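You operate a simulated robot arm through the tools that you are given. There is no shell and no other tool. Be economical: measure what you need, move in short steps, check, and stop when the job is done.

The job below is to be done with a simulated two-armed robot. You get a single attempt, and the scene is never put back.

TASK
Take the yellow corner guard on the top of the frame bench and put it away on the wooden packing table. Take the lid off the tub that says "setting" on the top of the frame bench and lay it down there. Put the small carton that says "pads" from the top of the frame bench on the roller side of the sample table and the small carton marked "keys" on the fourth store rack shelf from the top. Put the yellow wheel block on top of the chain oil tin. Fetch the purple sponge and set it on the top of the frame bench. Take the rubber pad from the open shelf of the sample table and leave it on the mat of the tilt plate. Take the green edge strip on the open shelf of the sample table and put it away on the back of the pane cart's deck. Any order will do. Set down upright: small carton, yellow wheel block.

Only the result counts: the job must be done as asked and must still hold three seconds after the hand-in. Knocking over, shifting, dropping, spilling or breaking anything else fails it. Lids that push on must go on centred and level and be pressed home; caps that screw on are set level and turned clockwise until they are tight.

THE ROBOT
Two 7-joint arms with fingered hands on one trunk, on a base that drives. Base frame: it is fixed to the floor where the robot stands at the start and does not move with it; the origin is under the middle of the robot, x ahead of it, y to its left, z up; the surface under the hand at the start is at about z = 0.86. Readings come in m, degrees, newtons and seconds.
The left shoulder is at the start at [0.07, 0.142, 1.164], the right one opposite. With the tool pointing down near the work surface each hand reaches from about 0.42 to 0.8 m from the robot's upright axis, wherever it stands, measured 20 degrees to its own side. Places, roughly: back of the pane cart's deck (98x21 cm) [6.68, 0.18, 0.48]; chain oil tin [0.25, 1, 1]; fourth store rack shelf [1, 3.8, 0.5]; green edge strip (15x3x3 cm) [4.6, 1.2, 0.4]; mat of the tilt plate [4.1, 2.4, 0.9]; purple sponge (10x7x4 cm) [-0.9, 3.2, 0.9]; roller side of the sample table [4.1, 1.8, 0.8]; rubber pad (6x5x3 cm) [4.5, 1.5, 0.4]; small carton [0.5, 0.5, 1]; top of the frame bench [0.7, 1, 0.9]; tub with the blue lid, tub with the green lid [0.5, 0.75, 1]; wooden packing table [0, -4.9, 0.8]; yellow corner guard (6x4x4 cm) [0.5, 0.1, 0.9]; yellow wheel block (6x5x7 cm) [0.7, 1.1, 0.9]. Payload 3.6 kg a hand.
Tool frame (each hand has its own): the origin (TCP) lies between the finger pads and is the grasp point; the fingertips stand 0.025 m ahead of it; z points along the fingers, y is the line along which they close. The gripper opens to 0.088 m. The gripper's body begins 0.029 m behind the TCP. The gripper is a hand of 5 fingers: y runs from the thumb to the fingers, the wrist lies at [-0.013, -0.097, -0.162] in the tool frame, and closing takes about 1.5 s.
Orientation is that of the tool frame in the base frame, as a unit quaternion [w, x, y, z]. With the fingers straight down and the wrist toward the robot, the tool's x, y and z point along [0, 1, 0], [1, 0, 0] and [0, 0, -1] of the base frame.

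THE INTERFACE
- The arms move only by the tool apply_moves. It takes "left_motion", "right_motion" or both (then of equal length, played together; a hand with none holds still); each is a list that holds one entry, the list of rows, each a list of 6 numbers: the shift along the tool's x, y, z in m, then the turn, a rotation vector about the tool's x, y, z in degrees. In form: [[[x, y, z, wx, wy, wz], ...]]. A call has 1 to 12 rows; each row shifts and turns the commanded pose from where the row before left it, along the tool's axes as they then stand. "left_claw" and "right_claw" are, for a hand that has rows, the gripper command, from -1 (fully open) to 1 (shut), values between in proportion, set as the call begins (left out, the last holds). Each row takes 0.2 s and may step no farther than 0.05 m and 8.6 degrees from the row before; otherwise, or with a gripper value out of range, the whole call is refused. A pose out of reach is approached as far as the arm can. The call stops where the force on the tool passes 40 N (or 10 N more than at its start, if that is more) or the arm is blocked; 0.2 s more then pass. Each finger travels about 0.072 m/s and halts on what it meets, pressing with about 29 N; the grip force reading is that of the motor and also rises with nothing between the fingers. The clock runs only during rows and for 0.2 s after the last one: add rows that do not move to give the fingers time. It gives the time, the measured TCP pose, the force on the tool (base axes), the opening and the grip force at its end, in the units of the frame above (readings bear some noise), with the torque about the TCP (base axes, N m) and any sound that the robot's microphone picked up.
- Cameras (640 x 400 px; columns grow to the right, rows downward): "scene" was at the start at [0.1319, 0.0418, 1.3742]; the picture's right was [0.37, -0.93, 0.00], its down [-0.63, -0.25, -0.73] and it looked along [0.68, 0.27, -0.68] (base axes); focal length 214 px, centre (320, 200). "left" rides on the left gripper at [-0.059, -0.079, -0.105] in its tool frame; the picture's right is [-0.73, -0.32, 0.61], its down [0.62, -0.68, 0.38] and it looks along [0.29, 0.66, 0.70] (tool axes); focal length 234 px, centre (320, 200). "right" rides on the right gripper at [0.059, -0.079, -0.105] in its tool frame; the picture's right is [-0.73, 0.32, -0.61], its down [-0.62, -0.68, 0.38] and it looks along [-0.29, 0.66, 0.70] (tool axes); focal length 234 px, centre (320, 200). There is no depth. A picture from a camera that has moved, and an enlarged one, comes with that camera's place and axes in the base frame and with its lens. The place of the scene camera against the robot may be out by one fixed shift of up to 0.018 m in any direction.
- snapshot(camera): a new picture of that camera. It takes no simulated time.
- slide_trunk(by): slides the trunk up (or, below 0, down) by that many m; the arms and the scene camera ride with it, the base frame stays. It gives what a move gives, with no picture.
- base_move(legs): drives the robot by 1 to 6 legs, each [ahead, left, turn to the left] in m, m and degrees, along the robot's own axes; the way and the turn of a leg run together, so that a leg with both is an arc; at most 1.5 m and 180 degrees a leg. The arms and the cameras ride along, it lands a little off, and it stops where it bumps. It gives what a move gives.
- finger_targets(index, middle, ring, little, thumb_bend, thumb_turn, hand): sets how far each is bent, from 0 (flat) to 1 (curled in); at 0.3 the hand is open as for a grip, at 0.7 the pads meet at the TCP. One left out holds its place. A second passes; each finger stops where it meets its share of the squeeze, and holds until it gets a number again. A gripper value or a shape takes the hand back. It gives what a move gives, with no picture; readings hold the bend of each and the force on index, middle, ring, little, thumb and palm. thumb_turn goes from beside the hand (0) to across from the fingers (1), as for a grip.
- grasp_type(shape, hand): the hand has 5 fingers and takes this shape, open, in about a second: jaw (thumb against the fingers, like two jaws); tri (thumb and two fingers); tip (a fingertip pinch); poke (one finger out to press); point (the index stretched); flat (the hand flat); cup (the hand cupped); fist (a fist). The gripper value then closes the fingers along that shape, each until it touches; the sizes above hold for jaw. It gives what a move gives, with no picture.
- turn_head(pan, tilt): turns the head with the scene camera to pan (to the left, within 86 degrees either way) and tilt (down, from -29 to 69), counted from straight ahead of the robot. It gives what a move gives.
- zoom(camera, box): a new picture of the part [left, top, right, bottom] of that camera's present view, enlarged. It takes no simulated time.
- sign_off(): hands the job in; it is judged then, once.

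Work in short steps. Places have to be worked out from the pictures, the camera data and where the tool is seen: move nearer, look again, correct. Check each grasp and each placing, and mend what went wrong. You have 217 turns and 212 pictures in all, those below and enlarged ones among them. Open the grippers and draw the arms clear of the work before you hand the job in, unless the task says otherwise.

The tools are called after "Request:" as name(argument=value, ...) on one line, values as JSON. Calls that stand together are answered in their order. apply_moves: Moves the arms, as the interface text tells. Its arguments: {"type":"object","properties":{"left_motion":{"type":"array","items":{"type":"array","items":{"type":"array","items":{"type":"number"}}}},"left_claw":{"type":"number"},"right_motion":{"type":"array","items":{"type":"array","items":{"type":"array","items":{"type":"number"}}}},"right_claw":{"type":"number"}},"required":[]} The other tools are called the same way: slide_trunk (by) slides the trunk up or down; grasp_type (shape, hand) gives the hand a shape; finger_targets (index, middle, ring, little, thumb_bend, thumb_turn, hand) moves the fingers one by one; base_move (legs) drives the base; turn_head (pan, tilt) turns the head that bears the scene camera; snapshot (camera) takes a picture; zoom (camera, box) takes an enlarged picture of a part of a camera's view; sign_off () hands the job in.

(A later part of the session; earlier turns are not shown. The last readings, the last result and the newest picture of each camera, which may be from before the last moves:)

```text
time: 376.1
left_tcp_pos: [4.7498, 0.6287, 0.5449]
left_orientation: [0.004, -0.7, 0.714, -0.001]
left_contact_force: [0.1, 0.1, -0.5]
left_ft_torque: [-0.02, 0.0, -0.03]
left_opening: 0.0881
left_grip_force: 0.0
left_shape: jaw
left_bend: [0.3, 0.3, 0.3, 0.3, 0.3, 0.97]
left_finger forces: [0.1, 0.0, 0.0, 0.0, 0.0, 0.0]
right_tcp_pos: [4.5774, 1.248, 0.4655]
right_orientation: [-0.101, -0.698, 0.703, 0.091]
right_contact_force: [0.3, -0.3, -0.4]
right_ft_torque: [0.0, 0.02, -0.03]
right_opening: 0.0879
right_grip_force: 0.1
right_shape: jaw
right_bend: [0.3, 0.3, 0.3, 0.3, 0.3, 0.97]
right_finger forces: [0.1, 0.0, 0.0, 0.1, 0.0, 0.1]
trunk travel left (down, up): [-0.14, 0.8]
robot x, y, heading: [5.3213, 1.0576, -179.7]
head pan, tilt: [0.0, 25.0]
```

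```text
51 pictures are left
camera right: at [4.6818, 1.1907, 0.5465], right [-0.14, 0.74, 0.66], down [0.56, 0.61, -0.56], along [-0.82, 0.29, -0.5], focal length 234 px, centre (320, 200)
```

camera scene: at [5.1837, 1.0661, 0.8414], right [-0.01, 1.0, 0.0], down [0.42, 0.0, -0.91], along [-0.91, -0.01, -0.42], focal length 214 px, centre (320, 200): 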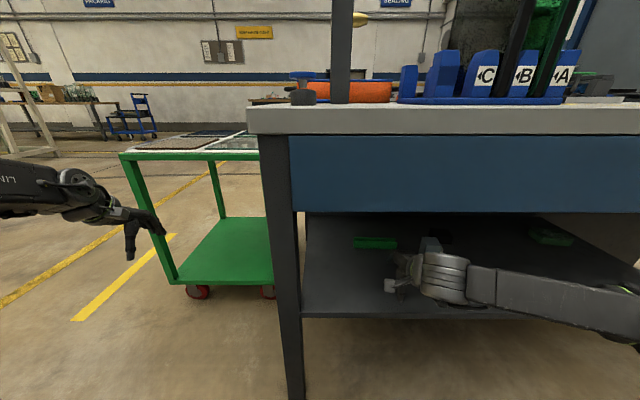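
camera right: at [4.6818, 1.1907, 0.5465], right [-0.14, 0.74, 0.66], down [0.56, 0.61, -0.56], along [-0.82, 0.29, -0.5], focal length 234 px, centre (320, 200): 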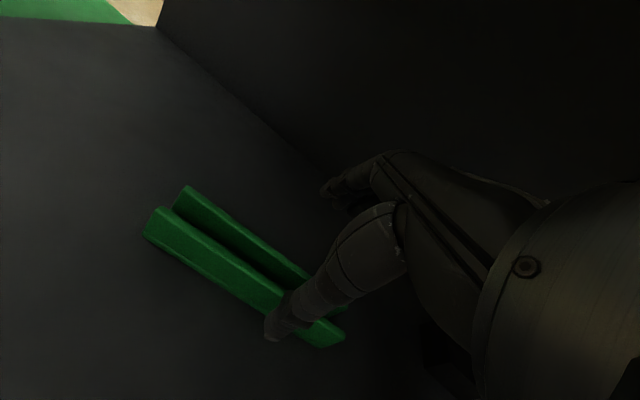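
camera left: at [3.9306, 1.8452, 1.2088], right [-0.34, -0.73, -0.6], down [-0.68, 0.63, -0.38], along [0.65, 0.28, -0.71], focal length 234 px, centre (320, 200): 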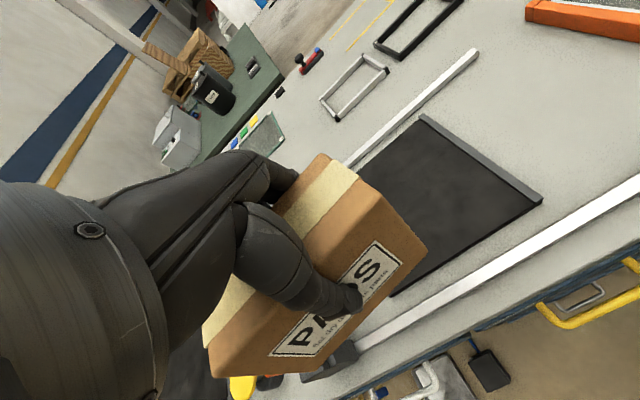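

Strip centre ≈(4.587,1.24). Back 1 cm, descend to z≈0.414.

Request:
apply_moves(right_motion=[[[0.004, -0.0097, -0.0026, 0, 0, 0], [0, -0.005, 0.019, 0, 0, 0], [0, -0.005, 0.019, 0, 0, 0], [0, -0.003, 0.011, 0, 0, 0], [0, 0, 0, 0, 0, 0]]])

Request:
snapshot(camera="right")

```text
time: 377.0
left_tcp_pos: [4.7507, 0.628, 0.5467]
left_orientation: [0.003, -0.701, 0.714, 0.001]
left_contact_force: [0.1, 0.1, 1.6]
left_ft_torque: [-0.01, 0.02, -0.02]
left_opening: 0.0881
left_grip_force: 0.2
left_shape: jaw
left_bend: [0.3, 0.3, 0.3, 0.3, 0.3, 0.97]
left_finger forces: [0.0, 0.0, 0.0, 0.0, 0.0, 0.0]
right_tcp_pos: [4.5846, 1.2417, 0.4368]
right_orientation: [-0.111, -0.696, 0.703, 0.097]
right_contact_force: [-3.1, 0.8, 24.2]
right_ft_torque: [-0.04, -1.13, 0.0]
right_opening: 0.0881
right_grip_force: 0.1
right_shape: jaw
right_bend: [0.3, 0.3, 0.3, 0.3, 0.26, 0.98]
right_finger forces: [0.1, 0.1, 0.0, 0.1, 23.6, 0.0]
trunk travel left (down, up): [-0.14, 0.8]
robot x, y, heading: [5.3247, 1.0564, -179.7]
head pan, tilt: [0.0, 25.0]
stopped in row 4 (right hand): the force on the tool passed its limit at 49 N (the readings are from after the stop); the commanded pose is now the measured one
```

```text
50 pictures are left
camera right: at [4.6906, 1.185, 0.515], right [-0.13, 0.74, 0.66], down [0.54, 0.61, -0.58], along [-0.83, 0.28, -0.48], focal length 234 px, centre (320, 200)
```

right: 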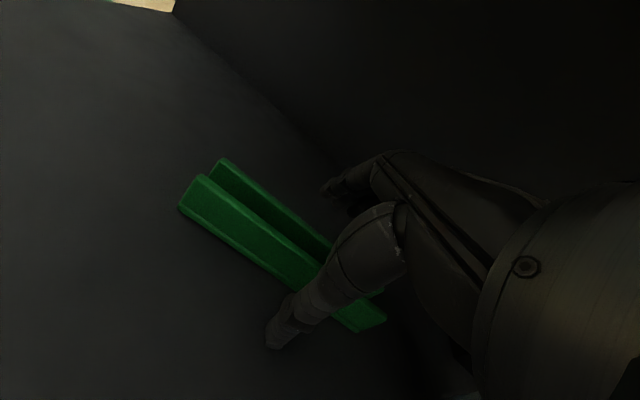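

The thumb touched the shelf (z≈0.40). Reduce pitch by 8° and settle 2 mm lower, then close.

Request:
apply_moves(right_motion=[[[0, 0, -0.004, 0, 0, 0], [0, 0, 0, 8, 0, 0], [0, 0, 0.005, 0, 0, 0], [0, 0, 0, 0, 0, 0]]])

Request:
apply_moves(right_motion=[[[0, 0, 0, 0, 0, 0], [0, 0, 0, 0, 0, 0], [0, 0, 0, 0, 0, 0], [0, 0, 0, 0, 0, 0], [0, 0, 0, 0, 0, 0], [0, 0, 0, 0, 0, 0], [0, 0, 0, 0, 0, 0], [0, 0, -0.012, 0, 0, 0], [0, 0, -0.012, 0, 0, 0], [0, 0, 0, 0, 0, 0]]], right_claw=1)

Request:
snapshot(camera="right")

```text
time: 378.0
left_tcp_pos: [4.7504, 0.6293, 0.5454]
left_orientation: [0.002, -0.7, 0.714, -0.001]
left_contact_force: [0.0, 0.3, 0.3]
left_ft_torque: [0.02, 0.02, 0.0]
left_opening: 0.0878
left_grip_force: 0.0
left_shape: jaw
left_bend: [0.3, 0.3, 0.3, 0.3, 0.3, 0.97]
left_finger forces: [0.0, 0.0, 0.0, 0.0, 0.0, 0.0]
right_tcp_pos: [4.5857, 1.2422, 0.4284]
right_orientation: [-0.059, -0.703, 0.707, 0.046]
right_contact_force: [-2.4, 0.9, 8.4]
right_ft_torque: [-0.01, -0.4, 0.04]
right_opening: 0.0873
right_grip_force: 0.0
right_shape: jaw
right_bend: [0.3, 0.3, 0.3, 0.3, 0.31, 0.98]
right_finger forces: [0.0, 0.0, 0.1, 0.0, 8.1, 0.0]
trunk travel left (down, up): [-0.14, 0.8]
robot x, y, heading: [5.3204, 1.0525, -180.1]
head pan, tilt: [0.0, 25.0]
```

```text
time: 380.2
left_tcp_pos: [4.7496, 0.6296, 0.5446]
left_orientation: [0.004, -0.701, 0.713, -0.001]
left_contact_force: [0.6, 0.5, 0.1]
left_ft_torque: [-0.04, -0.01, 0.02]
left_opening: 0.0878
left_grip_force: 0.1
left_shape: jaw
left_bend: [0.3, 0.3, 0.3, 0.3, 0.3, 0.97]
left_finger forces: [0.1, 0.0, 0.0, 0.1, 0.0, 0.1]
right_tcp_pos: [4.5887, 1.2412, 0.4513]
right_orientation: [-0.058, -0.703, 0.708, 0.044]
right_contact_force: [-0.8, -0.6, -0.7]
right_ft_torque: [0.03, 0.0, 0.0]
right_opening: 0.031
right_grip_force: 29.5
right_shape: jaw
right_bend: [0.7, 0.7, 0.7, 0.7, 0.38, 0.99]
right_finger forces: [15.4, 8.1, 0.1, 0.0, 23.7, 0.0]
trunk travel left (down, up): [-0.14, 0.8]
robot x, y, heading: [5.3205, 1.0569, -179.4]
head pan, tilt: [0.0, 25.0]
```

```text
49 pictures are left
camera right: at [4.6815, 1.1855, 0.5462], right [-0.23, 0.74, 0.63], down [0.62, 0.61, -0.49], along [-0.75, 0.28, -0.6], focal length 234 px, centre (320, 200)
```

right: 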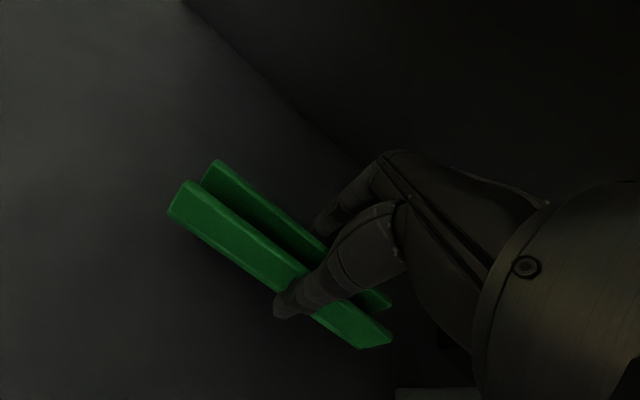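

Strip is gripped and lifted. Withdraw by backing the base, then retract/raise the right arm and tuck the left.

Request:
base_move(legs=[[-0.5, 0, 0]])

Request:
apply_moves(right_motion=[[[0, 0, -0.04, 0, 0, 0], [0, 0, -0.04, 0, 0, 0], [0, 0, -0.04, -6.5, 0, 0], [0, -0.04, 0, 6.5, 0, 0], [0, -0.04, 0, 0, 0, 0], [0, -0.04, 0, 0, 0, 0], [0, -0.04, 0, 0, 0, 0], [0, 0, 0, 0, 0, 0]]], left_motion=[[[0.03, -0.03, 0, 0, 0, 0], [0.03, -0.03, 0, 0, 0, 0], [0.03, -0.03, 0, 0, 0, 0], [0, -0.03, 0, 0, 0, 0], [0, -0.03, 0, 0, 0, 0], [0, 0, 0, 0, 0, 0], [0, 0, 0, 0, 0, 0], [0, 0, 0, 0, 0, 0]]])

Request:
snapshot(camera="right")

```text
time: 383.1
left_tcp_pos: [5.2521, 0.6341, 0.5458]
left_orientation: [0.003, -0.7, 0.714, -0.001]
left_contact_force: [-0.3, 0.0, -0.4]
left_ft_torque: [0.02, -0.03, 0.01]
left_opening: 0.088
left_grip_force: 0.1
left_shape: jaw
left_bend: [0.3, 0.3, 0.3, 0.3, 0.3, 0.97]
left_finger forces: [0.1, 0.0, 0.0, 0.1, 0.1, 0.0]
right_tcp_pos: [5.0912, 1.2463, 0.4534]
right_orientation: [-0.059, -0.702, 0.708, 0.045]
right_contact_force: [-0.1, 1.3, -0.6]
right_ft_torque: [0.01, 0.01, -0.04]
right_opening: 0.0313
right_grip_force: 29.3
right_shape: jaw
right_bend: [0.7, 0.7, 0.7, 0.7, 0.38, 0.99]
right_finger forces: [15.4, 8.1, 0.1, 0.1, 23.8, 0.0]
trunk travel left (down, up): [-0.14, 0.8]
robot x, y, heading: [5.8203, 1.0576, -179.2]
head pan, tilt: [0.0, 25.0]
```

```text
time: 384.9
left_tcp_pos: [5.4013, 0.5413, 0.5459]
left_orientation: [0.004, -0.701, 0.713, -0.001]
left_contact_force: [0.5, 0.6, 0.2]
left_ft_torque: [-0.02, 0.0, -0.01]
left_opening: 0.088
left_grip_force: 0.2
left_shape: jaw
left_bend: [0.3, 0.3, 0.3, 0.3, 0.3, 0.97]
left_finger forces: [0.1, 0.0, 0.0, 0.1, 0.1, 0.1]
right_tcp_pos: [5.2653, 1.2484, 0.543]
right_orientation: [-0.058, -0.702, 0.708, 0.045]
right_contact_force: [0.1, -0.1, -0.5]
right_ft_torque: [0.02, 0.01, 0.0]
right_opening: 0.0312
right_grip_force: 29.0
right_shape: jaw
right_bend: [0.7, 0.7, 0.7, 0.7, 0.38, 0.99]
right_finger forces: [15.4, 8.1, 0.3, 0.0, 23.7, 0.0]
trunk travel left (down, up): [-0.14, 0.8]
robot x, y, heading: [5.8203, 1.0604, -179.7]
head pan, tilt: [0.0, 25.0]
```

```text
48 pictures are left
camera right: at [5.358, 1.1922, 0.636], right [-0.22, 0.74, 0.63], down [0.62, 0.61, -0.49], along [-0.75, 0.28, -0.6], focal length 234 px, centre (320, 200)
```

right: 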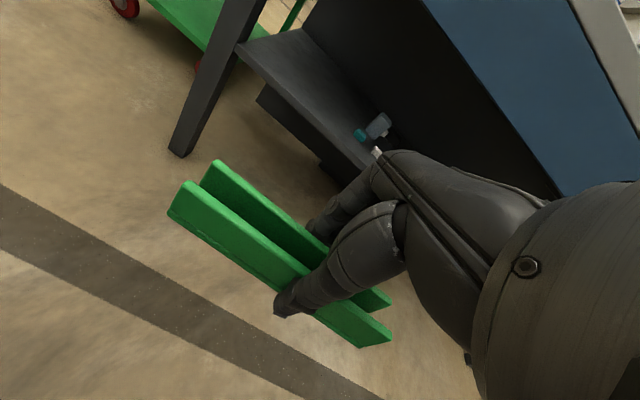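

Strip held clear. Turn to face −y, strafe along the cart's back to x≈6.79, and look.

Request:
base_move(legs=[[0, 0, 89.7], [0, 0.97, 0]])

Request:
turn_head(pan=-5, tilt=30)

Request:
snapshot(camera="scene")

```text
time: 393.9
left_tcp_pos: [7.319, 0.6387, 0.5457]
left_orientation: [-0.004, 1.0, -0.012, -0.002]
left_contact_force: [0.6, 0.0, -0.9]
left_ft_torque: [0.0, 0.03, -0.03]
left_opening: 0.0879
left_grip_force: 0.1
left_shape: jaw
left_bend: [0.3, 0.3, 0.3, 0.3, 0.3, 0.97]
left_finger forces: [0.0, 0.0, 0.0, 0.1, 0.0, 0.1]
right_tcp_pos: [6.6111, 0.5077, 0.5421]
right_orientation: [0.073, 0.997, -0.006, 0.01]
right_contact_force: [0.1, -0.4, 0.3]
right_ft_torque: [0.0, -0.01, -0.01]
right_opening: 0.0313
right_grip_force: 29.6
right_shape: jaw
right_bend: [0.7, 0.7, 0.7, 0.7, 0.38, 0.99]
right_finger forces: [15.1, 7.9, 0.3, 0.1, 23.3, 0.0]
trunk travel left (down, up): [-0.14, 0.8]
robot x, y, heading: [6.8026, 1.0654, -90.1]
head pan, tilt: [0.0, 25.0]
```

```text
time: 394.5
left_tcp_pos: [7.32, 0.6389, 0.545]
left_orientation: [-0.004, 1.0, -0.012, 0.0]
left_contact_force: [0.8, -0.3, 0.3]
left_ft_torque: [0.0, -0.03, 0.01]
left_opening: 0.0877
left_grip_force: 0.0
left_shape: jaw
left_bend: [0.3, 0.3, 0.3, 0.3, 0.3, 0.97]
left_finger forces: [0.0, 0.0, 0.1, 0.0, 0.1, 0.1]
right_tcp_pos: [6.6118, 0.5059, 0.542]
right_orientation: [0.073, 0.997, -0.006, 0.01]
right_contact_force: [-0.2, -0.5, -0.4]
right_ft_torque: [-0.01, -0.01, 0.02]
right_opening: 0.0311
right_grip_force: 28.7
right_shape: jaw
right_bend: [0.7, 0.7, 0.7, 0.7, 0.38, 0.99]
right_finger forces: [15.0, 8.0, 0.2, 0.0, 23.4, 0.0]
trunk travel left (down, up): [-0.14, 0.8]
robot x, y, heading: [6.8029, 1.0624, -89.6]
head pan, tilt: [-5.0, 30.0]
```

```text
47 pictures are left
camera scene: at [6.8003, 0.9345, 0.8335], right [-1.0, 0.09, 0.0], down [0.04, 0.5, -0.87], along [-0.07, -0.86, -0.5], focal length 214 px, centre (320, 200)
```

scene: 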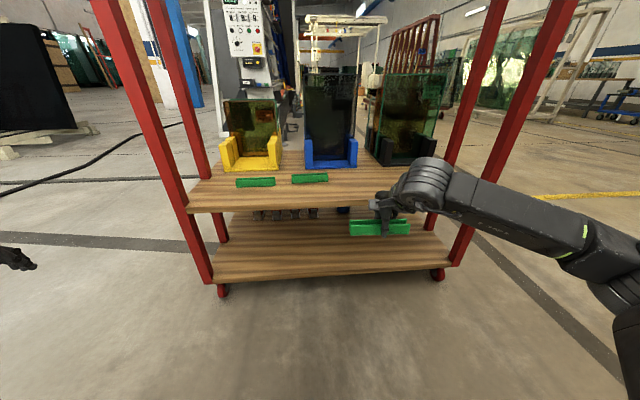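

Existing green strips lie at the deck's back (≈(6.99,0.19),(6.79,0.20)); free spot at x≈6.60. Base ahead 0.14, arm ahead 0.18.

Request:
base_move(legs=[[0.14, 0, 0]])

Request:
apply_moves(right_motion=[[[0, 0.036, 0.004, 0, 0, 0], [0, 0.036, 0.004, 0, 0, 0], [0, 0.036, 0.004, 0, 0, 0], [0, 0.036, 0.004, 0, 0, 0], [0, 0.034, 0.004, 0, 0, 0], [0, 0, 0, 0, 0, 0]]])

Request:
snapshot(camera="scene")

Request:
snapshot(camera="right")

```text
time: 395.8
left_tcp_pos: [7.3202, 0.499, 0.5456]
left_orientation: [-0.003, 1.0, -0.012, -0.001]
left_contact_force: [0.4, 0.4, 0.5]
left_ft_torque: [0.0, 0.01, 0.01]
left_opening: 0.0881
left_grip_force: 0.0
left_shape: jaw
left_bend: [0.3, 0.3, 0.3, 0.3, 0.3, 0.97]
left_finger forces: [0.1, 0.1, 0.0, 0.0, 0.0, 0.1]
right_tcp_pos: [6.6113, 0.3661, 0.5417]
right_orientation: [0.073, 0.997, -0.006, 0.01]
right_contact_force: [-0.1, 0.3, -1.0]
right_ft_torque: [-0.02, 0.0, 0.0]
right_opening: 0.0312
right_grip_force: 29.1
right_shape: jaw
right_bend: [0.7, 0.7, 0.7, 0.7, 0.38, 0.99]
right_finger forces: [15.2, 7.9, 0.4, 0.1, 23.4, 0.0]
trunk travel left (down, up): [-0.14, 0.8]
robot x, y, heading: [6.802, 0.9205, -89.9]
head pan, tilt: [-5.0, 30.0]
```

```text
time: 397.2
left_tcp_pos: [7.3192, 0.4993, 0.5467]
left_orientation: [-0.004, 1.0, -0.012, -0.002]
left_contact_force: [-0.1, -0.3, 0.6]
left_ft_torque: [0.01, -0.02, -0.02]
left_opening: 0.0881
left_grip_force: 0.1
left_shape: jaw
left_bend: [0.3, 0.3, 0.3, 0.3, 0.3, 0.97]
left_finger forces: [0.1, 0.1, 0.1, 0.1, 0.0, 0.0]
right_tcp_pos: [6.6114, 0.188, 0.5484]
right_orientation: [0.073, 0.997, -0.006, 0.01]
right_contact_force: [0.6, -0.1, -0.1]
right_ft_torque: [0.02, -0.01, 0.0]
right_opening: 0.0309
right_grip_force: 29.3
right_shape: jaw
right_bend: [0.7, 0.7, 0.7, 0.7, 0.38, 0.99]
right_finger forces: [15.2, 8.0, 0.3, 0.1, 23.5, 0.0]
trunk travel left (down, up): [-0.14, 0.8]
robot x, y, heading: [6.8007, 0.9218, -90.0]
head pan, tilt: [-5.0, 30.0]
```

```text
46 pictures are left
camera scene: at [6.8005, 0.7943, 0.8335], right [-1.0, 0.09, 0.0], down [0.04, 0.5, -0.87], along [-0.07, -0.86, -0.5], focal length 214 px, centre (320, 200)
```

scene: 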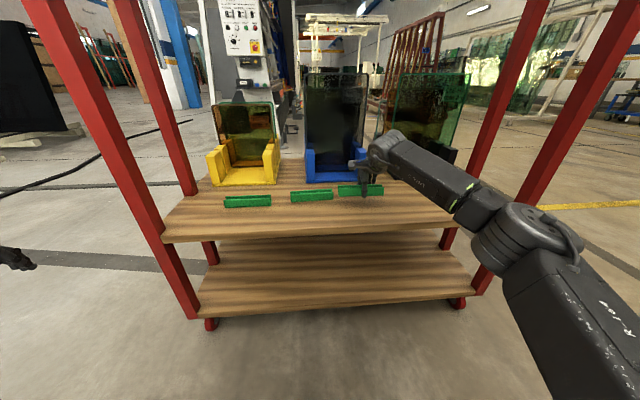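

```text
45 pictures are left
camera right: at [6.6691, 0.2812, 0.6418], right [-0.74, -0.22, 0.63], down [-0.61, 0.62, -0.49], along [-0.29, -0.75, -0.6], focal length 234 px, centre (320, 200)
```

right: 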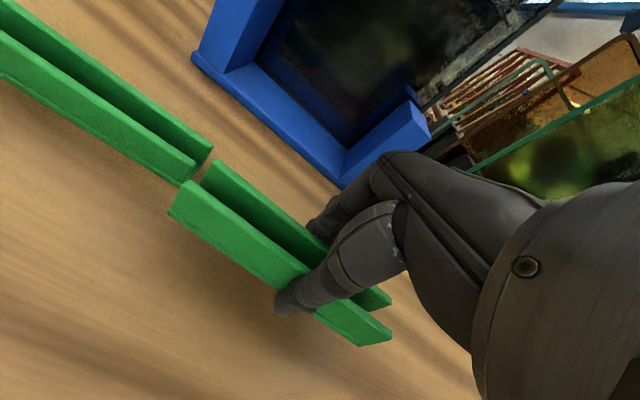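

Existing strip's end is ~1.5 cm away; shift 6 cm to −x, 1 cm back, and lower onto the deck.

Request:
apply_moves(right_motion=[[[-0.03, -0.006, 0, 0, 0, 0], [-0.03, -0.006, 0, 0, 0, 0], [0, 0, 0.012, 0, 0, 0], [0, 0, 0.01, 0, 0, 0], [0, 0, 0.006, 0, 0, 0], [0, 0, 0.005, 0, 0, 0], [0, 0, 0.004, 0, 0, 0], [0, 0, 0, 0, 0, 0]]])

```text
time: 398.9
left_tcp_pos: [7.3206, 0.5006, 0.5467]
left_orientation: [-0.001, 1.0, -0.012, -0.001]
left_contact_force: [0.6, 0.1, -0.1]
left_ft_torque: [-0.05, -0.01, 0.04]
left_opening: 0.0879
left_grip_force: 0.1
left_shape: jaw
left_bend: [0.3, 0.3, 0.3, 0.3, 0.3, 0.97]
left_finger forces: [0.0, 0.1, 0.0, 0.0, 0.0, 0.1]
right_tcp_pos: [6.5523, 0.1942, 0.5202]
right_orientation: [0.083, 0.996, -0.006, 0.013]
right_contact_force: [-0.4, 1.7, 22.2]
right_ft_torque: [0.93, -0.06, 0.04]
right_opening: 0.0314
right_grip_force: 29.2
right_shape: jaw
right_bend: [0.7, 0.7, 0.7, 0.7, 0.38, 0.99]
right_finger forces: [13.3, 6.7, 2.5, 0.1, 44.6, 0.0]
trunk travel left (down, up): [-0.14, 0.8]
robot x, y, heading: [6.8044, 0.9238, -90.1]
head pan, tilt: [-5.0, 30.0]
stopped in row 8 (right hand): the force on the tool passed its limit at 42 N (the readings are from after the stop); the commanded pose is now the measured one
```

Contact. Ease up, open, rise, and retract.

Request:
apply_moves(right_motion=[[[0, 0, -0.003, 0, 0, 0], [0, 0, 0, 0, 0, 0], [0, 0, 0, 0, 0, 0]]])

Request:
apply_moves(right_motion=[[[0, 0, 0, 0, 0, 0], [0, 0, 0, 0, 0, 0], [0, 0, 0, 0, 0, 0], [0, 0, 0, 0, 0, 0], [0, 0, -0.02, 0, 0, 0], [0, 0, -0.03, 0, 0, 0], [0, 0, -0.03, 0, 0, 0], [0, -0.045, 0, 0, 0, 0], [0, -0.045, 0, 0, 0, 0], [0, -0.045, 0, 0, 0, 0], [0, -0.045, 0, 0, 0, 0], [0, 0, 0, 0, 0, 0]]], right_claw=-1)

Request:
snapshot(camera="scene")

```text
time: 399.6
left_tcp_pos: [7.3213, 0.501, 0.546]
left_orientation: [-0.002, 1.0, -0.013, -0.001]
left_contact_force: [0.3, 0.9, 0.4]
left_ft_torque: [-0.02, -0.01, -0.01]
left_opening: 0.088
left_grip_force: 0.1
left_shape: jaw
left_bend: [0.3, 0.3, 0.3, 0.3, 0.3, 0.97]
left_finger forces: [0.0, 0.1, 0.0, 0.1, 0.0, 0.0]
right_tcp_pos: [6.5507, 0.1961, 0.5201]
right_orientation: [0.081, 0.997, -0.006, 0.012]
right_contact_force: [-0.6, -2.1, 20.9]
right_ft_torque: [0.79, -0.07, 0.0]
right_opening: 0.0311
right_grip_force: 29.3
right_shape: jaw
right_bend: [0.7, 0.7, 0.7, 0.7, 0.38, 0.99]
right_finger forces: [14.7, 7.5, 2.6, 0.0, 46.0, 0.0]
trunk travel left (down, up): [-0.14, 0.8]
robot x, y, heading: [6.804, 0.924, -90.0]
head pan, tilt: [-5.0, 30.0]
```

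```text
time: 402.2
left_tcp_pos: [7.3204, 0.5002, 0.5459]
left_orientation: [-0.003, 1.0, -0.012, -0.002]
left_contact_force: [0.4, 0.4, -0.5]
left_ft_torque: [-0.01, 0.01, -0.05]
left_opening: 0.0878
left_grip_force: 0.1
left_shape: jaw
left_bend: [0.3, 0.3, 0.3, 0.3, 0.3, 0.97]
left_finger forces: [0.1, 0.0, 0.0, 0.1, 0.0, 0.0]
right_tcp_pos: [6.5532, 0.3858, 0.5687]
right_orientation: [0.077, 0.997, -0.007, 0.012]
right_contact_force: [0.0, -0.1, 1.0]
right_ft_torque: [-0.01, -0.05, 0.03]
right_opening: 0.0878
right_grip_force: 0.0
right_shape: jaw
right_bend: [0.3, 0.3, 0.3, 0.3, 0.3, 0.98]
right_finger forces: [0.1, 0.0, 0.0, 0.0, 0.1, 0.0]
trunk travel left (down, up): [-0.14, 0.8]
robot x, y, heading: [6.8021, 0.9238, -90.0]
head pan, tilt: [-5.0, 30.0]
```

```text
44 pictures are left
camera scene: at [6.8004, 0.7945, 0.8335], right [-1.0, 0.09, 0.0], down [0.04, 0.5, -0.87], along [-0.07, -0.86, -0.5], focal length 214 px, centre (320, 200)
```

scene: 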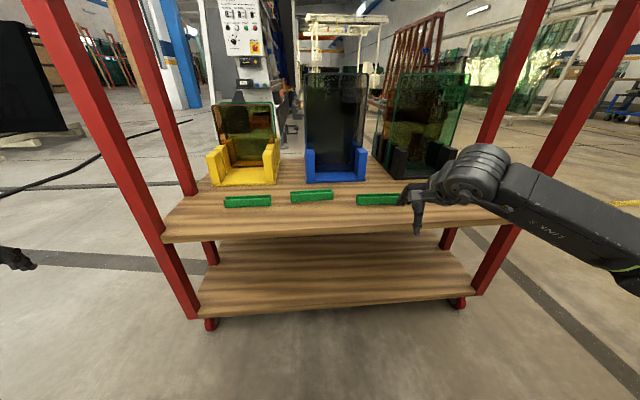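

The strip lies on the deck's back. Go back for the rubber pad: drive to (5.7,1.25) heading 180°, lower and pitch the right hand 25°.

Request:
base_move(legs=[[-0.15, 0, 0], [0, -1.1, 0], [0, 0, -89.9], [0, -0.176, 0]])

Request:
apply_moves(right_motion=[[[0, 0, 0.04, 0, 0, 0], [0, 0, 0.04, 0, 0, 0], [0, 0, 0, -8, 0, 0], [0, 0, 0, -8, 0, 0], [0, 0, 0, 0, 0, 0]]])

Request:
snapshot(camera="scene")

```text
time: 413.8
left_tcp_pos: [5.2656, 0.7405, 0.5463]
left_orientation: [0.003, -0.701, 0.713, -0.001]
left_contact_force: [0.3, -0.3, -0.4]
left_ft_torque: [0.02, -0.05, -0.02]
left_opening: 0.0883
left_grip_force: 0.0
left_shape: jaw
left_bend: [0.3, 0.3, 0.3, 0.3, 0.3, 0.97]
left_finger forces: [0.0, 0.1, 0.1, 0.0, 0.0, 0.0]
right_tcp_pos: [5.1498, 1.5073, 0.5685]
right_orientation: [-0.064, -0.702, 0.708, 0.045]
right_contact_force: [-0.8, 0.9, 0.1]
right_ft_torque: [-0.02, 0.0, 0.04]
right_opening: 0.0878
right_grip_force: 0.1
right_shape: jaw
right_bend: [0.3, 0.3, 0.3, 0.3, 0.3, 0.98]
right_finger forces: [0.0, 0.1, 0.0, 0.0, 0.0, 0.0]
trunk travel left (down, up): [-0.14, 0.8]
robot x, y, heading: [5.6885, 1.2595, -179.7]
head pan, tilt: [-5.0, 30.0]
```

```text
time: 415.0
left_tcp_pos: [5.2652, 0.7407, 0.5468]
left_orientation: [0.004, -0.701, 0.713, -0.001]
left_contact_force: [-0.3, 0.2, 0.1]
left_ft_torque: [0.03, -0.01, 0.04]
left_opening: 0.0879
left_grip_force: 0.1
left_shape: jaw
left_bend: [0.3, 0.3, 0.3, 0.3, 0.3, 0.97]
left_finger forces: [0.0, 0.0, 0.0, 0.0, 0.0, 0.1]
right_tcp_pos: [5.1366, 1.5044, 0.4893]
right_orientation: [-0.161, -0.686, 0.695, 0.146]
right_contact_force: [0.4, -0.2, -0.3]
right_ft_torque: [0.02, 0.03, 0.01]
right_opening: 0.088
right_grip_force: 0.2
right_shape: jaw
right_bend: [0.3, 0.3, 0.3, 0.3, 0.3, 0.98]
right_finger forces: [0.0, 0.0, 0.0, 0.0, 0.1, 0.1]
trunk travel left (down, up): [-0.14, 0.8]
robot x, y, heading: [5.6877, 1.2564, -179.7]
head pan, tilt: [-5.0, 30.0]
```

```text
43 pictures are left
camera scene: at [5.5522, 1.2768, 0.8335], right [0.08, 1.0, 0.0], down [0.5, -0.04, -0.87], along [-0.86, 0.07, -0.5], focal length 214 px, centre (320, 200)
```

scene: 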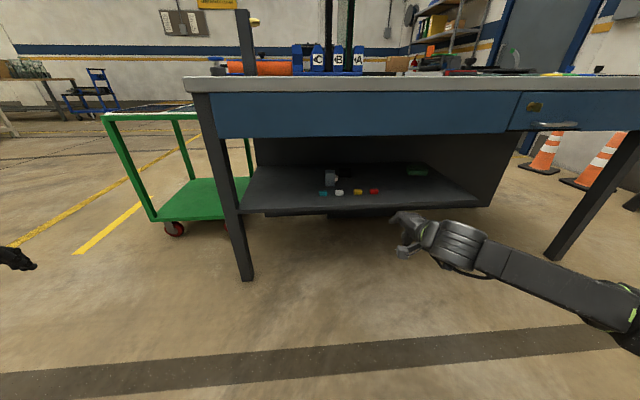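

Advance base 0.40 under the table and look with the hand camera.

Request:
base_move(legs=[[0.4, 0, 0]])

Request:
snapshot(camera="right")

Request:
zoom(camera="scene", box=[220, 190, 460, 330])

```text
time: 417.5
left_tcp_pos: [4.8637, 0.7356, 0.5462]
left_orientation: [0.004, -0.702, 0.712, -0.002]
left_contact_force: [0.6, -0.9, 0.5]
left_ft_torque: [0.0, 0.01, -0.02]
left_opening: 0.0881
left_grip_force: 0.0
left_shape: jaw
left_bend: [0.3, 0.3, 0.3, 0.3, 0.3, 0.97]
left_finger forces: [0.0, 0.1, 0.0, 0.0, 0.0, 0.0]
right_tcp_pos: [4.7304, 1.4972, 0.4891]
right_orientation: [-0.161, -0.688, 0.692, 0.144]
right_contact_force: [-0.1, 0.7, 0.1]
right_ft_torque: [0.0, -0.01, 0.01]
right_opening: 0.0879
right_grip_force: 0.1
right_shape: jaw
right_bend: [0.3, 0.3, 0.3, 0.3, 0.3, 0.98]
right_finger forces: [0.0, 0.0, 0.0, 0.0, 0.0, 0.0]
trunk travel left (down, up): [-0.14, 0.8]
robot x, y, heading: [5.2822, 1.2581, -179.4]
head pan, tilt: [-5.0, 30.0]
```

```text
42 pictures are left
camera right: at [4.8462, 1.4416, 0.5529], right [-0.04, 0.74, 0.67], down [0.46, 0.61, -0.65], along [-0.89, 0.28, -0.36], focal length 234 px, centre (320, 200)
```

right: 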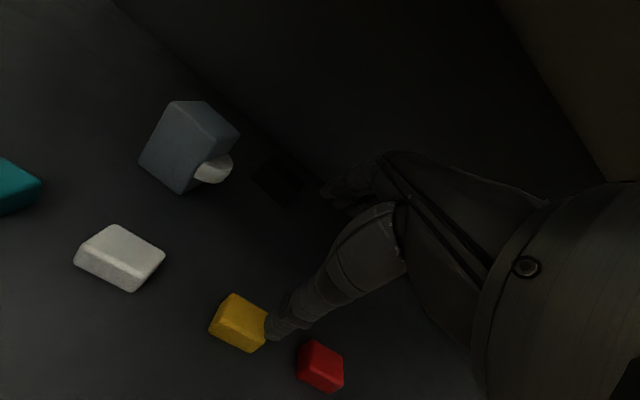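

```text
2.67 times, centred on (340, 260) of scene
camera zoom: at [5.148, 1.2725, 0.8335], right [0.08, 1.0, 0.0], down [0.5, -0.04, -0.87], along [-0.86, 0.07, -0.5], focal length 572 px, centre (267, 40)
```

zoom: 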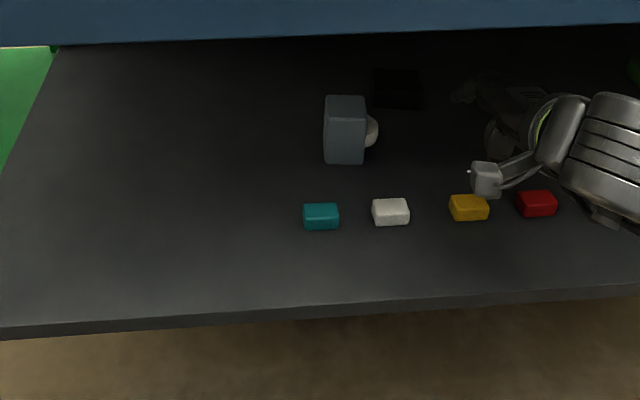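

Pad ≈(4.566,1.48). Move ahead 0.163 at this height, then look.

Request:
apply_moves(right_motion=[[[0.006, 0.037, 0.0172, 0, 0, 0], [0.006, 0.037, 0.0172, 0, 0, 0], [0.005, 0.037, 0.0172, 0, 0, 0], [0, 0.037, 0.0172, 0, 0, 0], [0, 0, 0, 0, 0, 0]]])

Request:
snapshot(camera="right")

Request:
zoom(camera="scene", box=[290, 190, 440, 280])

```text
time: 418.7
left_tcp_pos: [4.8652, 0.7349, 0.5453]
left_orientation: [0.004, -0.703, 0.712, -0.002]
left_contact_force: [0.5, 0.7, 0.3]
left_ft_torque: [-0.01, -0.01, -0.01]
left_opening: 0.0877
left_grip_force: 0.1
left_shape: jaw
left_bend: [0.3, 0.3, 0.3, 0.3, 0.3, 0.97]
left_finger forces: [0.0, 0.0, 0.0, 0.0, 0.1, 0.0]
right_tcp_pos: [4.5657, 1.479, 0.4892]
right_orientation: [-0.161, -0.689, 0.692, 0.144]
right_contact_force: [-0.5, -0.5, 0.1]
right_ft_torque: [-0.01, -0.01, 0.0]
right_opening: 0.088
right_grip_force: 0.2
right_shape: jaw
right_bend: [0.3, 0.3, 0.3, 0.3, 0.3, 0.98]
right_finger forces: [0.0, 0.0, 0.0, 0.0, 0.0, 0.0]
trunk travel left (down, up): [-0.14, 0.8]
robot x, y, heading: [5.2839, 1.2547, -179.2]
head pan, tilt: [-5.0, 30.0]
```

```text
40 pictures are left
camera right: at [4.6806, 1.4217, 0.5523], right [-0.04, 0.74, 0.67], down [0.46, 0.61, -0.65], along [-0.89, 0.28, -0.36], focal length 234 px, centre (320, 200)
```

right: 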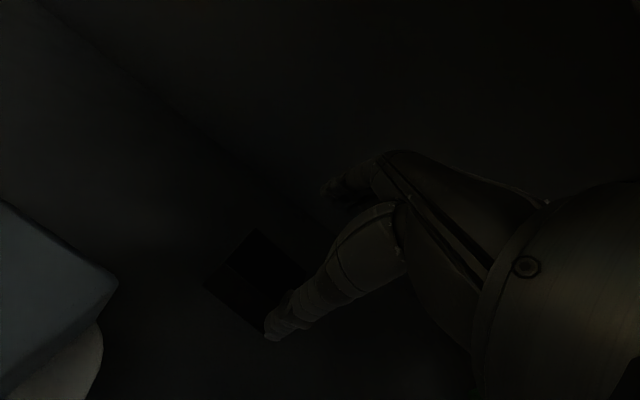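

```text
4.27 times, centred on (365, 235) of scene
camera zoom: at [5.148, 1.2725, 0.8335], right [0.08, 1.0, 0.0], down [0.5, -0.04, -0.87], along [-0.86, 0.07, -0.5], focal length 915 px, centre (128, 51)
```

zoom: 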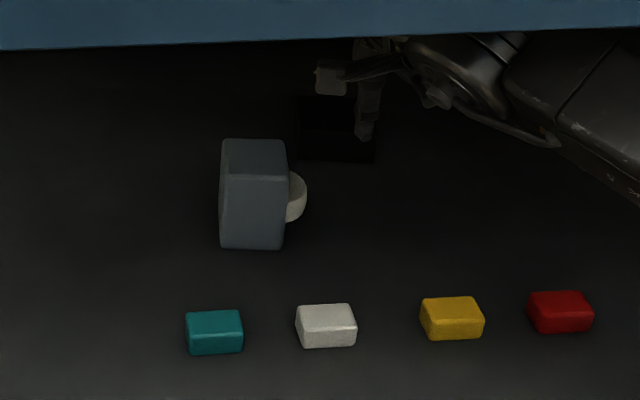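

Pad well placed between thumb and fingers. Descend, reduce the pitch, settle at z≈0.432 and close.

Request:
apply_moves(right_motion=[[[-0.003, -0.009, 0.02, 0, 0, 0], [0, -0.008, 0.018, 0, 0, 0], [0, 0, 0, 8, 0, 0], [0, -0.0015, 0.006, 0, 0, 0], [0, 0, 0, 7, 0, 0], [0, -0.001, 0.004, 0, 0, 0], [0, 0, 0, 0, 0, 0]]])

```text
time: 420.3
left_tcp_pos: [4.8635, 0.7348, 0.5455]
left_orientation: [0.004, -0.702, 0.712, -0.001]
left_contact_force: [0.4, -0.2, -0.1]
left_ft_torque: [-0.03, -0.01, 0.01]
left_opening: 0.0882
left_grip_force: 0.0
left_shape: jaw
left_bend: [0.3, 0.3, 0.3, 0.3, 0.3, 0.97]
left_finger forces: [0.0, 0.0, 0.1, 0.1, 0.0, 0.0]
right_tcp_pos: [4.5665, 1.4813, 0.4375]
right_orientation: [-0.07, -0.704, 0.705, 0.052]
right_contact_force: [-0.3, 0.1, -0.2]
right_ft_torque: [-0.03, 0.0, 0.01]
right_opening: 0.0878
right_grip_force: 0.0
right_shape: jaw
right_bend: [0.3, 0.3, 0.3, 0.3, 0.3, 0.98]
right_finger forces: [0.0, 0.0, 0.0, 0.0, 0.0, 0.1]
trunk travel left (down, up): [-0.14, 0.8]
robot x, y, heading: [5.282, 1.2581, -179.6]
head pan, tilt: [-5.0, 30.0]
```

Request:
apply_moves(right_motion=[[[0, -0.0005, 0.004, 0, 0, 0], [0, 0, 0.002, 0, 0, 0], [0, 0, 0, 0, 0, 0]]])

Request:
apply_moves(right_motion=[[[0, 0, 0, 0, 0, 0], [0, 0, 0, 0, 0, 0], [0, 0, 0, 0, 0, 0], [0, 0, 0, 0, 0, 0], [0, 0, 0, 0, 0, 0], [0, 0, 0, 0, 0, 0], [0, 0, -0.012, 0, 0, 0], [0, 0, -0.014, 0, 0, 0], [0, 0, 0, 0, 0, 0]]], right_claw=1)

```text
time: 421.1
left_tcp_pos: [4.864, 0.7349, 0.5469]
left_orientation: [0.003, -0.702, 0.712, -0.001]
left_contact_force: [0.5, 1.4, -0.4]
left_ft_torque: [-0.02, -0.02, -0.02]
left_opening: 0.0879
left_grip_force: 0.1
left_shape: jaw
left_bend: [0.3, 0.3, 0.3, 0.3, 0.3, 0.97]
left_finger forces: [0.0, 0.1, 0.0, 0.0, 0.1, 0.0]
right_tcp_pos: [4.5659, 1.4823, 0.4319]
right_orientation: [-0.071, -0.703, 0.706, 0.052]
right_contact_force: [-0.1, -0.2, 2.3]
right_ft_torque: [0.0, 0.08, 0.0]
right_opening: 0.0878
right_grip_force: 0.0
right_shape: jaw
right_bend: [0.29, 0.3, 0.3, 0.3, 0.3, 0.98]
right_finger forces: [1.9, 0.0, 0.0, 0.0, 0.6, 0.0]
trunk travel left (down, up): [-0.14, 0.8]
robot x, y, heading: [5.2821, 1.2565, -179.3]
head pan, tilt: [-5.0, 30.0]
```

```text
time: 423.1
left_tcp_pos: [4.864, 0.7342, 0.5471]
left_orientation: [0.004, -0.702, 0.712, -0.001]
left_contact_force: [-0.2, 0.3, 0.6]
left_ft_torque: [0.05, 0.03, -0.01]
left_opening: 0.0878
left_grip_force: 0.0
left_shape: jaw
left_bend: [0.3, 0.3, 0.3, 0.3, 0.3, 0.97]
left_finger forces: [0.1, 0.0, 0.0, 0.0, 0.0, 0.0]
right_tcp_pos: [4.5696, 1.4821, 0.4569]
right_orientation: [-0.07, -0.704, 0.705, 0.051]
right_contact_force: [0.0, 0.2, -0.7]
right_ft_torque: [-0.01, -0.01, 0.02]
right_opening: 0.0457
right_grip_force: 28.7
right_shape: jaw
right_bend: [0.29, 0.44, 0.42, 0.44, 0.69, 0.99]
right_finger forces: [14.1, 9.5, 3.3, 0.0, 26.9, 0.0]
trunk travel left (down, up): [-0.14, 0.8]
robot x, y, heading: [5.2878, 1.2551, -179.4]
head pan, tilt: [-5.0, 30.0]
```

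Pad gripped (0.046). Raise with pitch back to ~25° to clear the coloured bits, then back the base out.

Request:
apply_moves(right_motion=[[[0, 0, 0, -7.5, 0, 0], [0, 0.004, -0.016, 0, 0, 0], [0, 0, 0, -7.5, 0, 0], [0, 0.007, -0.016, 0, 0, 0], [0, 0, 0, 0, 0, 0]]])

Request:
base_move(legs=[[-0.5, 0, 0]])

Request:
snapshot(camera="right")

Request:
snapshot(camera="scene")

```text
time: 424.3
left_tcp_pos: [4.8647, 0.7356, 0.5463]
left_orientation: [0.004, -0.702, 0.712, -0.001]
left_contact_force: [-0.3, -0.2, -0.5]
left_ft_torque: [-0.01, 0.03, -0.02]
left_opening: 0.088
left_grip_force: 0.0
left_shape: jaw
left_bend: [0.3, 0.3, 0.3, 0.3, 0.3, 0.97]
left_finger forces: [0.1, 0.1, 0.0, 0.1, 0.0, 0.0]
right_tcp_pos: [4.5714, 1.4831, 0.4904]
right_orientation: [-0.161, -0.689, 0.692, 0.143]
right_contact_force: [0.4, 0.1, -1.1]
right_ft_torque: [0.0, -0.01, 0.01]
right_opening: 0.0456
right_grip_force: 29.2
right_shape: jaw
right_bend: [0.29, 0.44, 0.43, 0.44, 0.69, 0.99]
right_finger forces: [13.9, 9.5, 3.4, 0.1, 26.9, 0.0]
trunk travel left (down, up): [-0.14, 0.8]
robot x, y, heading: [5.2802, 1.2546, -179.3]
head pan, tilt: [-5.0, 30.0]
```

```text
time: 427.2
left_tcp_pos: [5.3609, 0.7404, 0.5453]
left_orientation: [0.004, -0.704, 0.71, -0.001]
left_contact_force: [-0.9, -0.8, -0.8]
left_ft_torque: [0.03, -0.02, 0.01]
left_opening: 0.0881
left_grip_force: 0.0
left_shape: jaw
left_bend: [0.3, 0.3, 0.3, 0.3, 0.3, 0.97]
left_finger forces: [0.0, 0.1, 0.0, 0.0, 0.1, 0.0]
right_tcp_pos: [5.0649, 1.4863, 0.49]
right_orientation: [-0.161, -0.69, 0.691, 0.143]
right_contact_force: [0.4, -0.5, -1.3]
right_ft_torque: [0.01, 0.0, 0.02]
right_opening: 0.0454
right_grip_force: 28.9
right_shape: jaw
right_bend: [0.29, 0.44, 0.43, 0.44, 0.69, 0.99]
right_finger forces: [13.8, 9.5, 3.4, 0.1, 27.1, 0.0]
trunk travel left (down, up): [-0.14, 0.8]
robot x, y, heading: [5.7777, 1.2623, -178.9]
head pan, tilt: [-5.0, 30.0]
```

```text
38 pictures are left
camera right: at [5.1818, 1.4311, 0.5542], right [-0.04, 0.74, 0.67], down [0.45, 0.61, -0.65], along [-0.89, 0.28, -0.36], focal length 234 px, centre (320, 200)
```

right: 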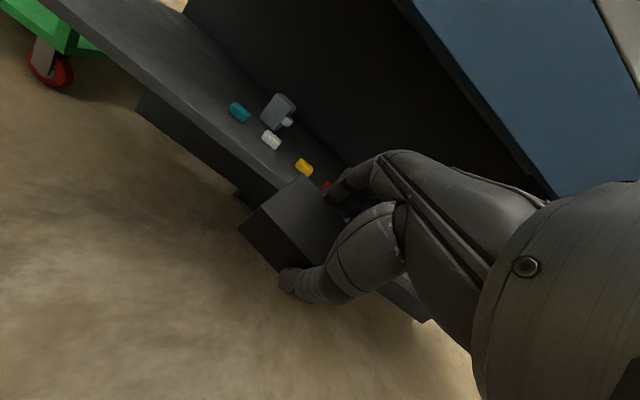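

```text
37 pictures are left
camera scene: at [5.643, 1.2787, 0.8335], right [0.07, 1.0, 0.0], down [0.5, -0.04, -0.87], along [-0.86, 0.06, -0.5], focal length 214 px, centre (320, 200)
```

scene: 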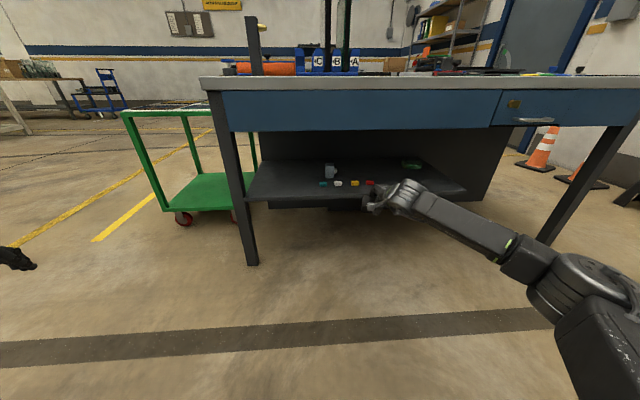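

Pad held. Straighten and retract the arm, raise the trunk, then drive around to the table's front-left.

Request:
apply_moves(right_motion=[[[0, 0, 0, 8, 0, 0], [0, 0, 0, 8, 0, 0], [0, 0, 0, 8, 0, 0], [0, -0.045, 0, 0, 0, 0], [0, -0.045, 0, 0, 0, 0], [0, -0.045, 0, 0, 0, 0], [0, -0.045, 0, 0, 0, 0], [0, 0, -0.03, 0, 0, 0]]])

Request:
slide_trunk(by=0.4)

Request:
base_move(legs=[[0.17, 0, -1.0], [0, 1.5, 0], [0, 0.33, 0], [1.5, 0, 0], [1.3, 0, 0], [0, -1.5, 0]])

Request:
slide_trunk(by=0.16)

```text
time: 429.0
left_tcp_pos: [5.3617, 0.7394, 0.5455]
left_orientation: [0.003, -0.704, 0.71, -0.001]
left_contact_force: [-0.7, 0.7, -0.8]
left_ft_torque: [0.0, -0.01, 0.0]
left_opening: 0.0882
left_grip_force: 0.1
left_shape: jaw
left_bend: [0.3, 0.3, 0.3, 0.3, 0.3, 0.97]
left_finger forces: [0.0, 0.0, 0.0, 0.1, 0.0, 0.0]
right_tcp_pos: [5.2459, 1.4907, 0.5151]
right_orientation: [0.015, 0.708, -0.706, 0.003]
right_contact_force: [0.2, 1.6, -1.1]
right_ft_torque: [0.0, 0.01, 0.0]
right_opening: 0.045
right_grip_force: 28.7
right_shape: jaw
right_bend: [0.3, 0.44, 0.43, 0.44, 0.69, 0.98]
right_finger forces: [13.7, 9.4, 3.4, 0.0, 26.4, 0.0]
trunk travel left (down, up): [-0.14, 0.8]
robot x, y, heading: [5.7786, 1.2643, -179.4]
head pan, tilt: [-5.0, 30.0]
```

```text
time: 432.8
left_tcp_pos: [5.3633, 0.7395, 0.9465]
left_orientation: [0.004, -0.704, 0.71, 0.0]
left_contact_force: [0.3, -0.1, -0.8]
left_ft_torque: [0.0, 0.03, 0.01]
left_opening: 0.088
left_grip_force: 0.0
left_shape: jaw
left_bend: [0.3, 0.3, 0.3, 0.3, 0.3, 0.97]
left_finger forces: [0.0, 0.0, 0.0, 0.0, 0.1, 0.0]
right_tcp_pos: [5.2458, 1.4906, 0.916]
right_orientation: [0.014, 0.709, -0.705, 0.003]
right_contact_force: [0.3, 0.9, -1.1]
right_ft_torque: [0.0, -0.03, -0.03]
right_opening: 0.045
right_grip_force: 29.6
right_shape: jaw
right_bend: [0.3, 0.44, 0.43, 0.44, 0.69, 0.98]
right_finger forces: [13.7, 9.4, 3.4, 0.0, 26.4, 0.0]
trunk travel left (down, up): [-0.54, 0.4]
robot x, y, heading: [5.7823, 1.2603, -178.9]
head pan, tilt: [-5.0, 30.0]
```

```text
time: 463.4
left_tcp_pos: [2.4246, 0.3911, 0.9454]
left_orientation: [0.004, -0.684, 0.73, -0.001]
left_contact_force: [0.0, -0.5, -0.1]
left_ft_torque: [0.0, -0.02, 0.02]
left_opening: 0.0881
left_grip_force: 0.1
left_shape: jaw
left_bend: [0.3, 0.3, 0.3, 0.3, 0.3, 0.97]
left_finger forces: [0.0, 0.0, 0.1, 0.1, 0.1, 0.2]
right_tcp_pos: [2.3515, 1.1474, 0.9166]
right_orientation: [-0.014, -0.688, 0.726, -0.002]
right_contact_force: [0.4, -0.9, -1.0]
right_ft_torque: [0.01, 0.03, 0.03]
right_opening: 0.045
right_grip_force: 28.6
right_shape: jaw
right_bend: [0.3, 0.44, 0.43, 0.44, 0.69, 0.98]
right_finger forces: [13.7, 9.4, 3.5, 0.0, 26.4, 0.0]
trunk travel left (down, up): [-0.54, 0.4]
robot x, y, heading: [2.8692, 0.8889, 177.6]
head pan, tilt: [-5.0, 30.0]
```

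```text
time: 465.2
left_tcp_pos: [2.4234, 0.3916, 1.1068]
left_orientation: [0.004, -0.684, 0.73, -0.001]
left_contact_force: [0.2, 0.2, 0.1]
left_ft_torque: [0.01, 0.04, -0.03]
left_opening: 0.0883
left_grip_force: 0.0
left_shape: jaw
left_bend: [0.3, 0.3, 0.3, 0.3, 0.3, 0.97]
left_finger forces: [0.0, 0.0, 0.0, 0.0, 0.1, 0.0]
right_tcp_pos: [2.351, 1.1472, 1.0769]
right_orientation: [-0.014, -0.688, 0.725, -0.003]
right_contact_force: [-0.3, 0.2, -1.2]
right_ft_torque: [-0.02, 0.0, -0.03]
right_opening: 0.0449
right_grip_force: 29.5
right_shape: jaw
right_bend: [0.3, 0.44, 0.43, 0.44, 0.69, 0.98]
right_finger forces: [13.6, 9.3, 3.4, 0.0, 26.4, 0.1]
trunk travel left (down, up): [-0.7, 0.24]
robot x, y, heading: [2.8705, 0.8903, 177.7]
head pan, tilt: [-5.0, 30.0]
```

Request:
base_move(legs=[[0, -1.5, 0], [0, -0.28, 0], [0, 0, -177.7], [0.5, 0, 0]])

Request:
turn_head(pan=-10, tilt=45)

Request:
snapshot(camera="scene")

```text
time: 484.0
left_tcp_pos: [3.9286, 3.114, 1.1065]
left_orientation: [-0.002, 0.73, 0.683, -0.004]
left_contact_force: [-0.6, -0.5, 0.2]
left_ft_torque: [-0.03, 0.01, -0.02]
left_opening: 0.0882
left_grip_force: 0.0
left_shape: jaw
left_bend: [0.3, 0.3, 0.3, 0.3, 0.3, 0.97]
left_finger forces: [0.1, 0.1, 0.1, 0.0, 0.0, 0.0]
right_tcp_pos: [3.9994, 2.3586, 1.077]
right_orientation: [-0.003, 0.726, 0.688, 0.014]
right_contact_force: [0.4, -0.3, -1.5]
right_ft_torque: [-0.02, 0.01, 0.0]
right_opening: 0.044
right_grip_force: 29.5
right_shape: jaw
right_bend: [0.74, 0.45, 0.44, 0.44, 0.69, 0.98]
right_finger forces: [13.2, 8.8, 3.4, 0.1, 25.2, 0.0]
trunk travel left (down, up): [-0.7, 0.24]
robot x, y, heading: [3.4832, 2.619, -2.5]
head pan, tilt: [-5.0, 30.0]
```

```text
time: 484.7
left_tcp_pos: [3.929, 3.1149, 1.1066]
left_orientation: [-0.002, 0.731, 0.683, -0.004]
left_contact_force: [-0.2, -0.6, -0.2]
left_ft_torque: [0.01, 0.01, -0.04]
left_opening: 0.0883
left_grip_force: 0.0
left_shape: jaw
left_bend: [0.3, 0.3, 0.3, 0.3, 0.3, 0.97]
left_finger forces: [0.0, 0.1, 0.1, 0.0, 0.0, 0.0]
right_tcp_pos: [4.0008, 2.357, 1.0759]
right_orientation: [-0.003, 0.726, 0.687, 0.014]
right_contact_force: [-0.3, -0.4, -0.9]
right_ft_torque: [0.0, 0.04, -0.02]
right_opening: 0.0441
right_grip_force: 28.7
right_shape: jaw
right_bend: [0.74, 0.45, 0.44, 0.44, 0.69, 0.98]
right_finger forces: [13.3, 8.9, 3.4, 0.1, 25.1, 0.0]
trunk travel left (down, up): [-0.7, 0.24]
robot x, y, heading: [3.4802, 2.6162, -2.4]
head pan, tilt: [-10.0, 45.0]
```

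```text
36 pictures are left
camera scene: at [3.6165, 2.6079, 1.3709], right [-0.22, -0.98, 0.0], down [-0.69, 0.15, -0.71], along [0.69, -0.15, -0.71], focal length 214 px, centre (320, 200)
```

scene: 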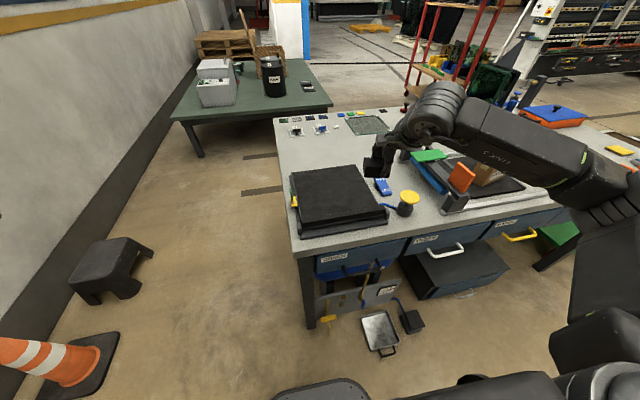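

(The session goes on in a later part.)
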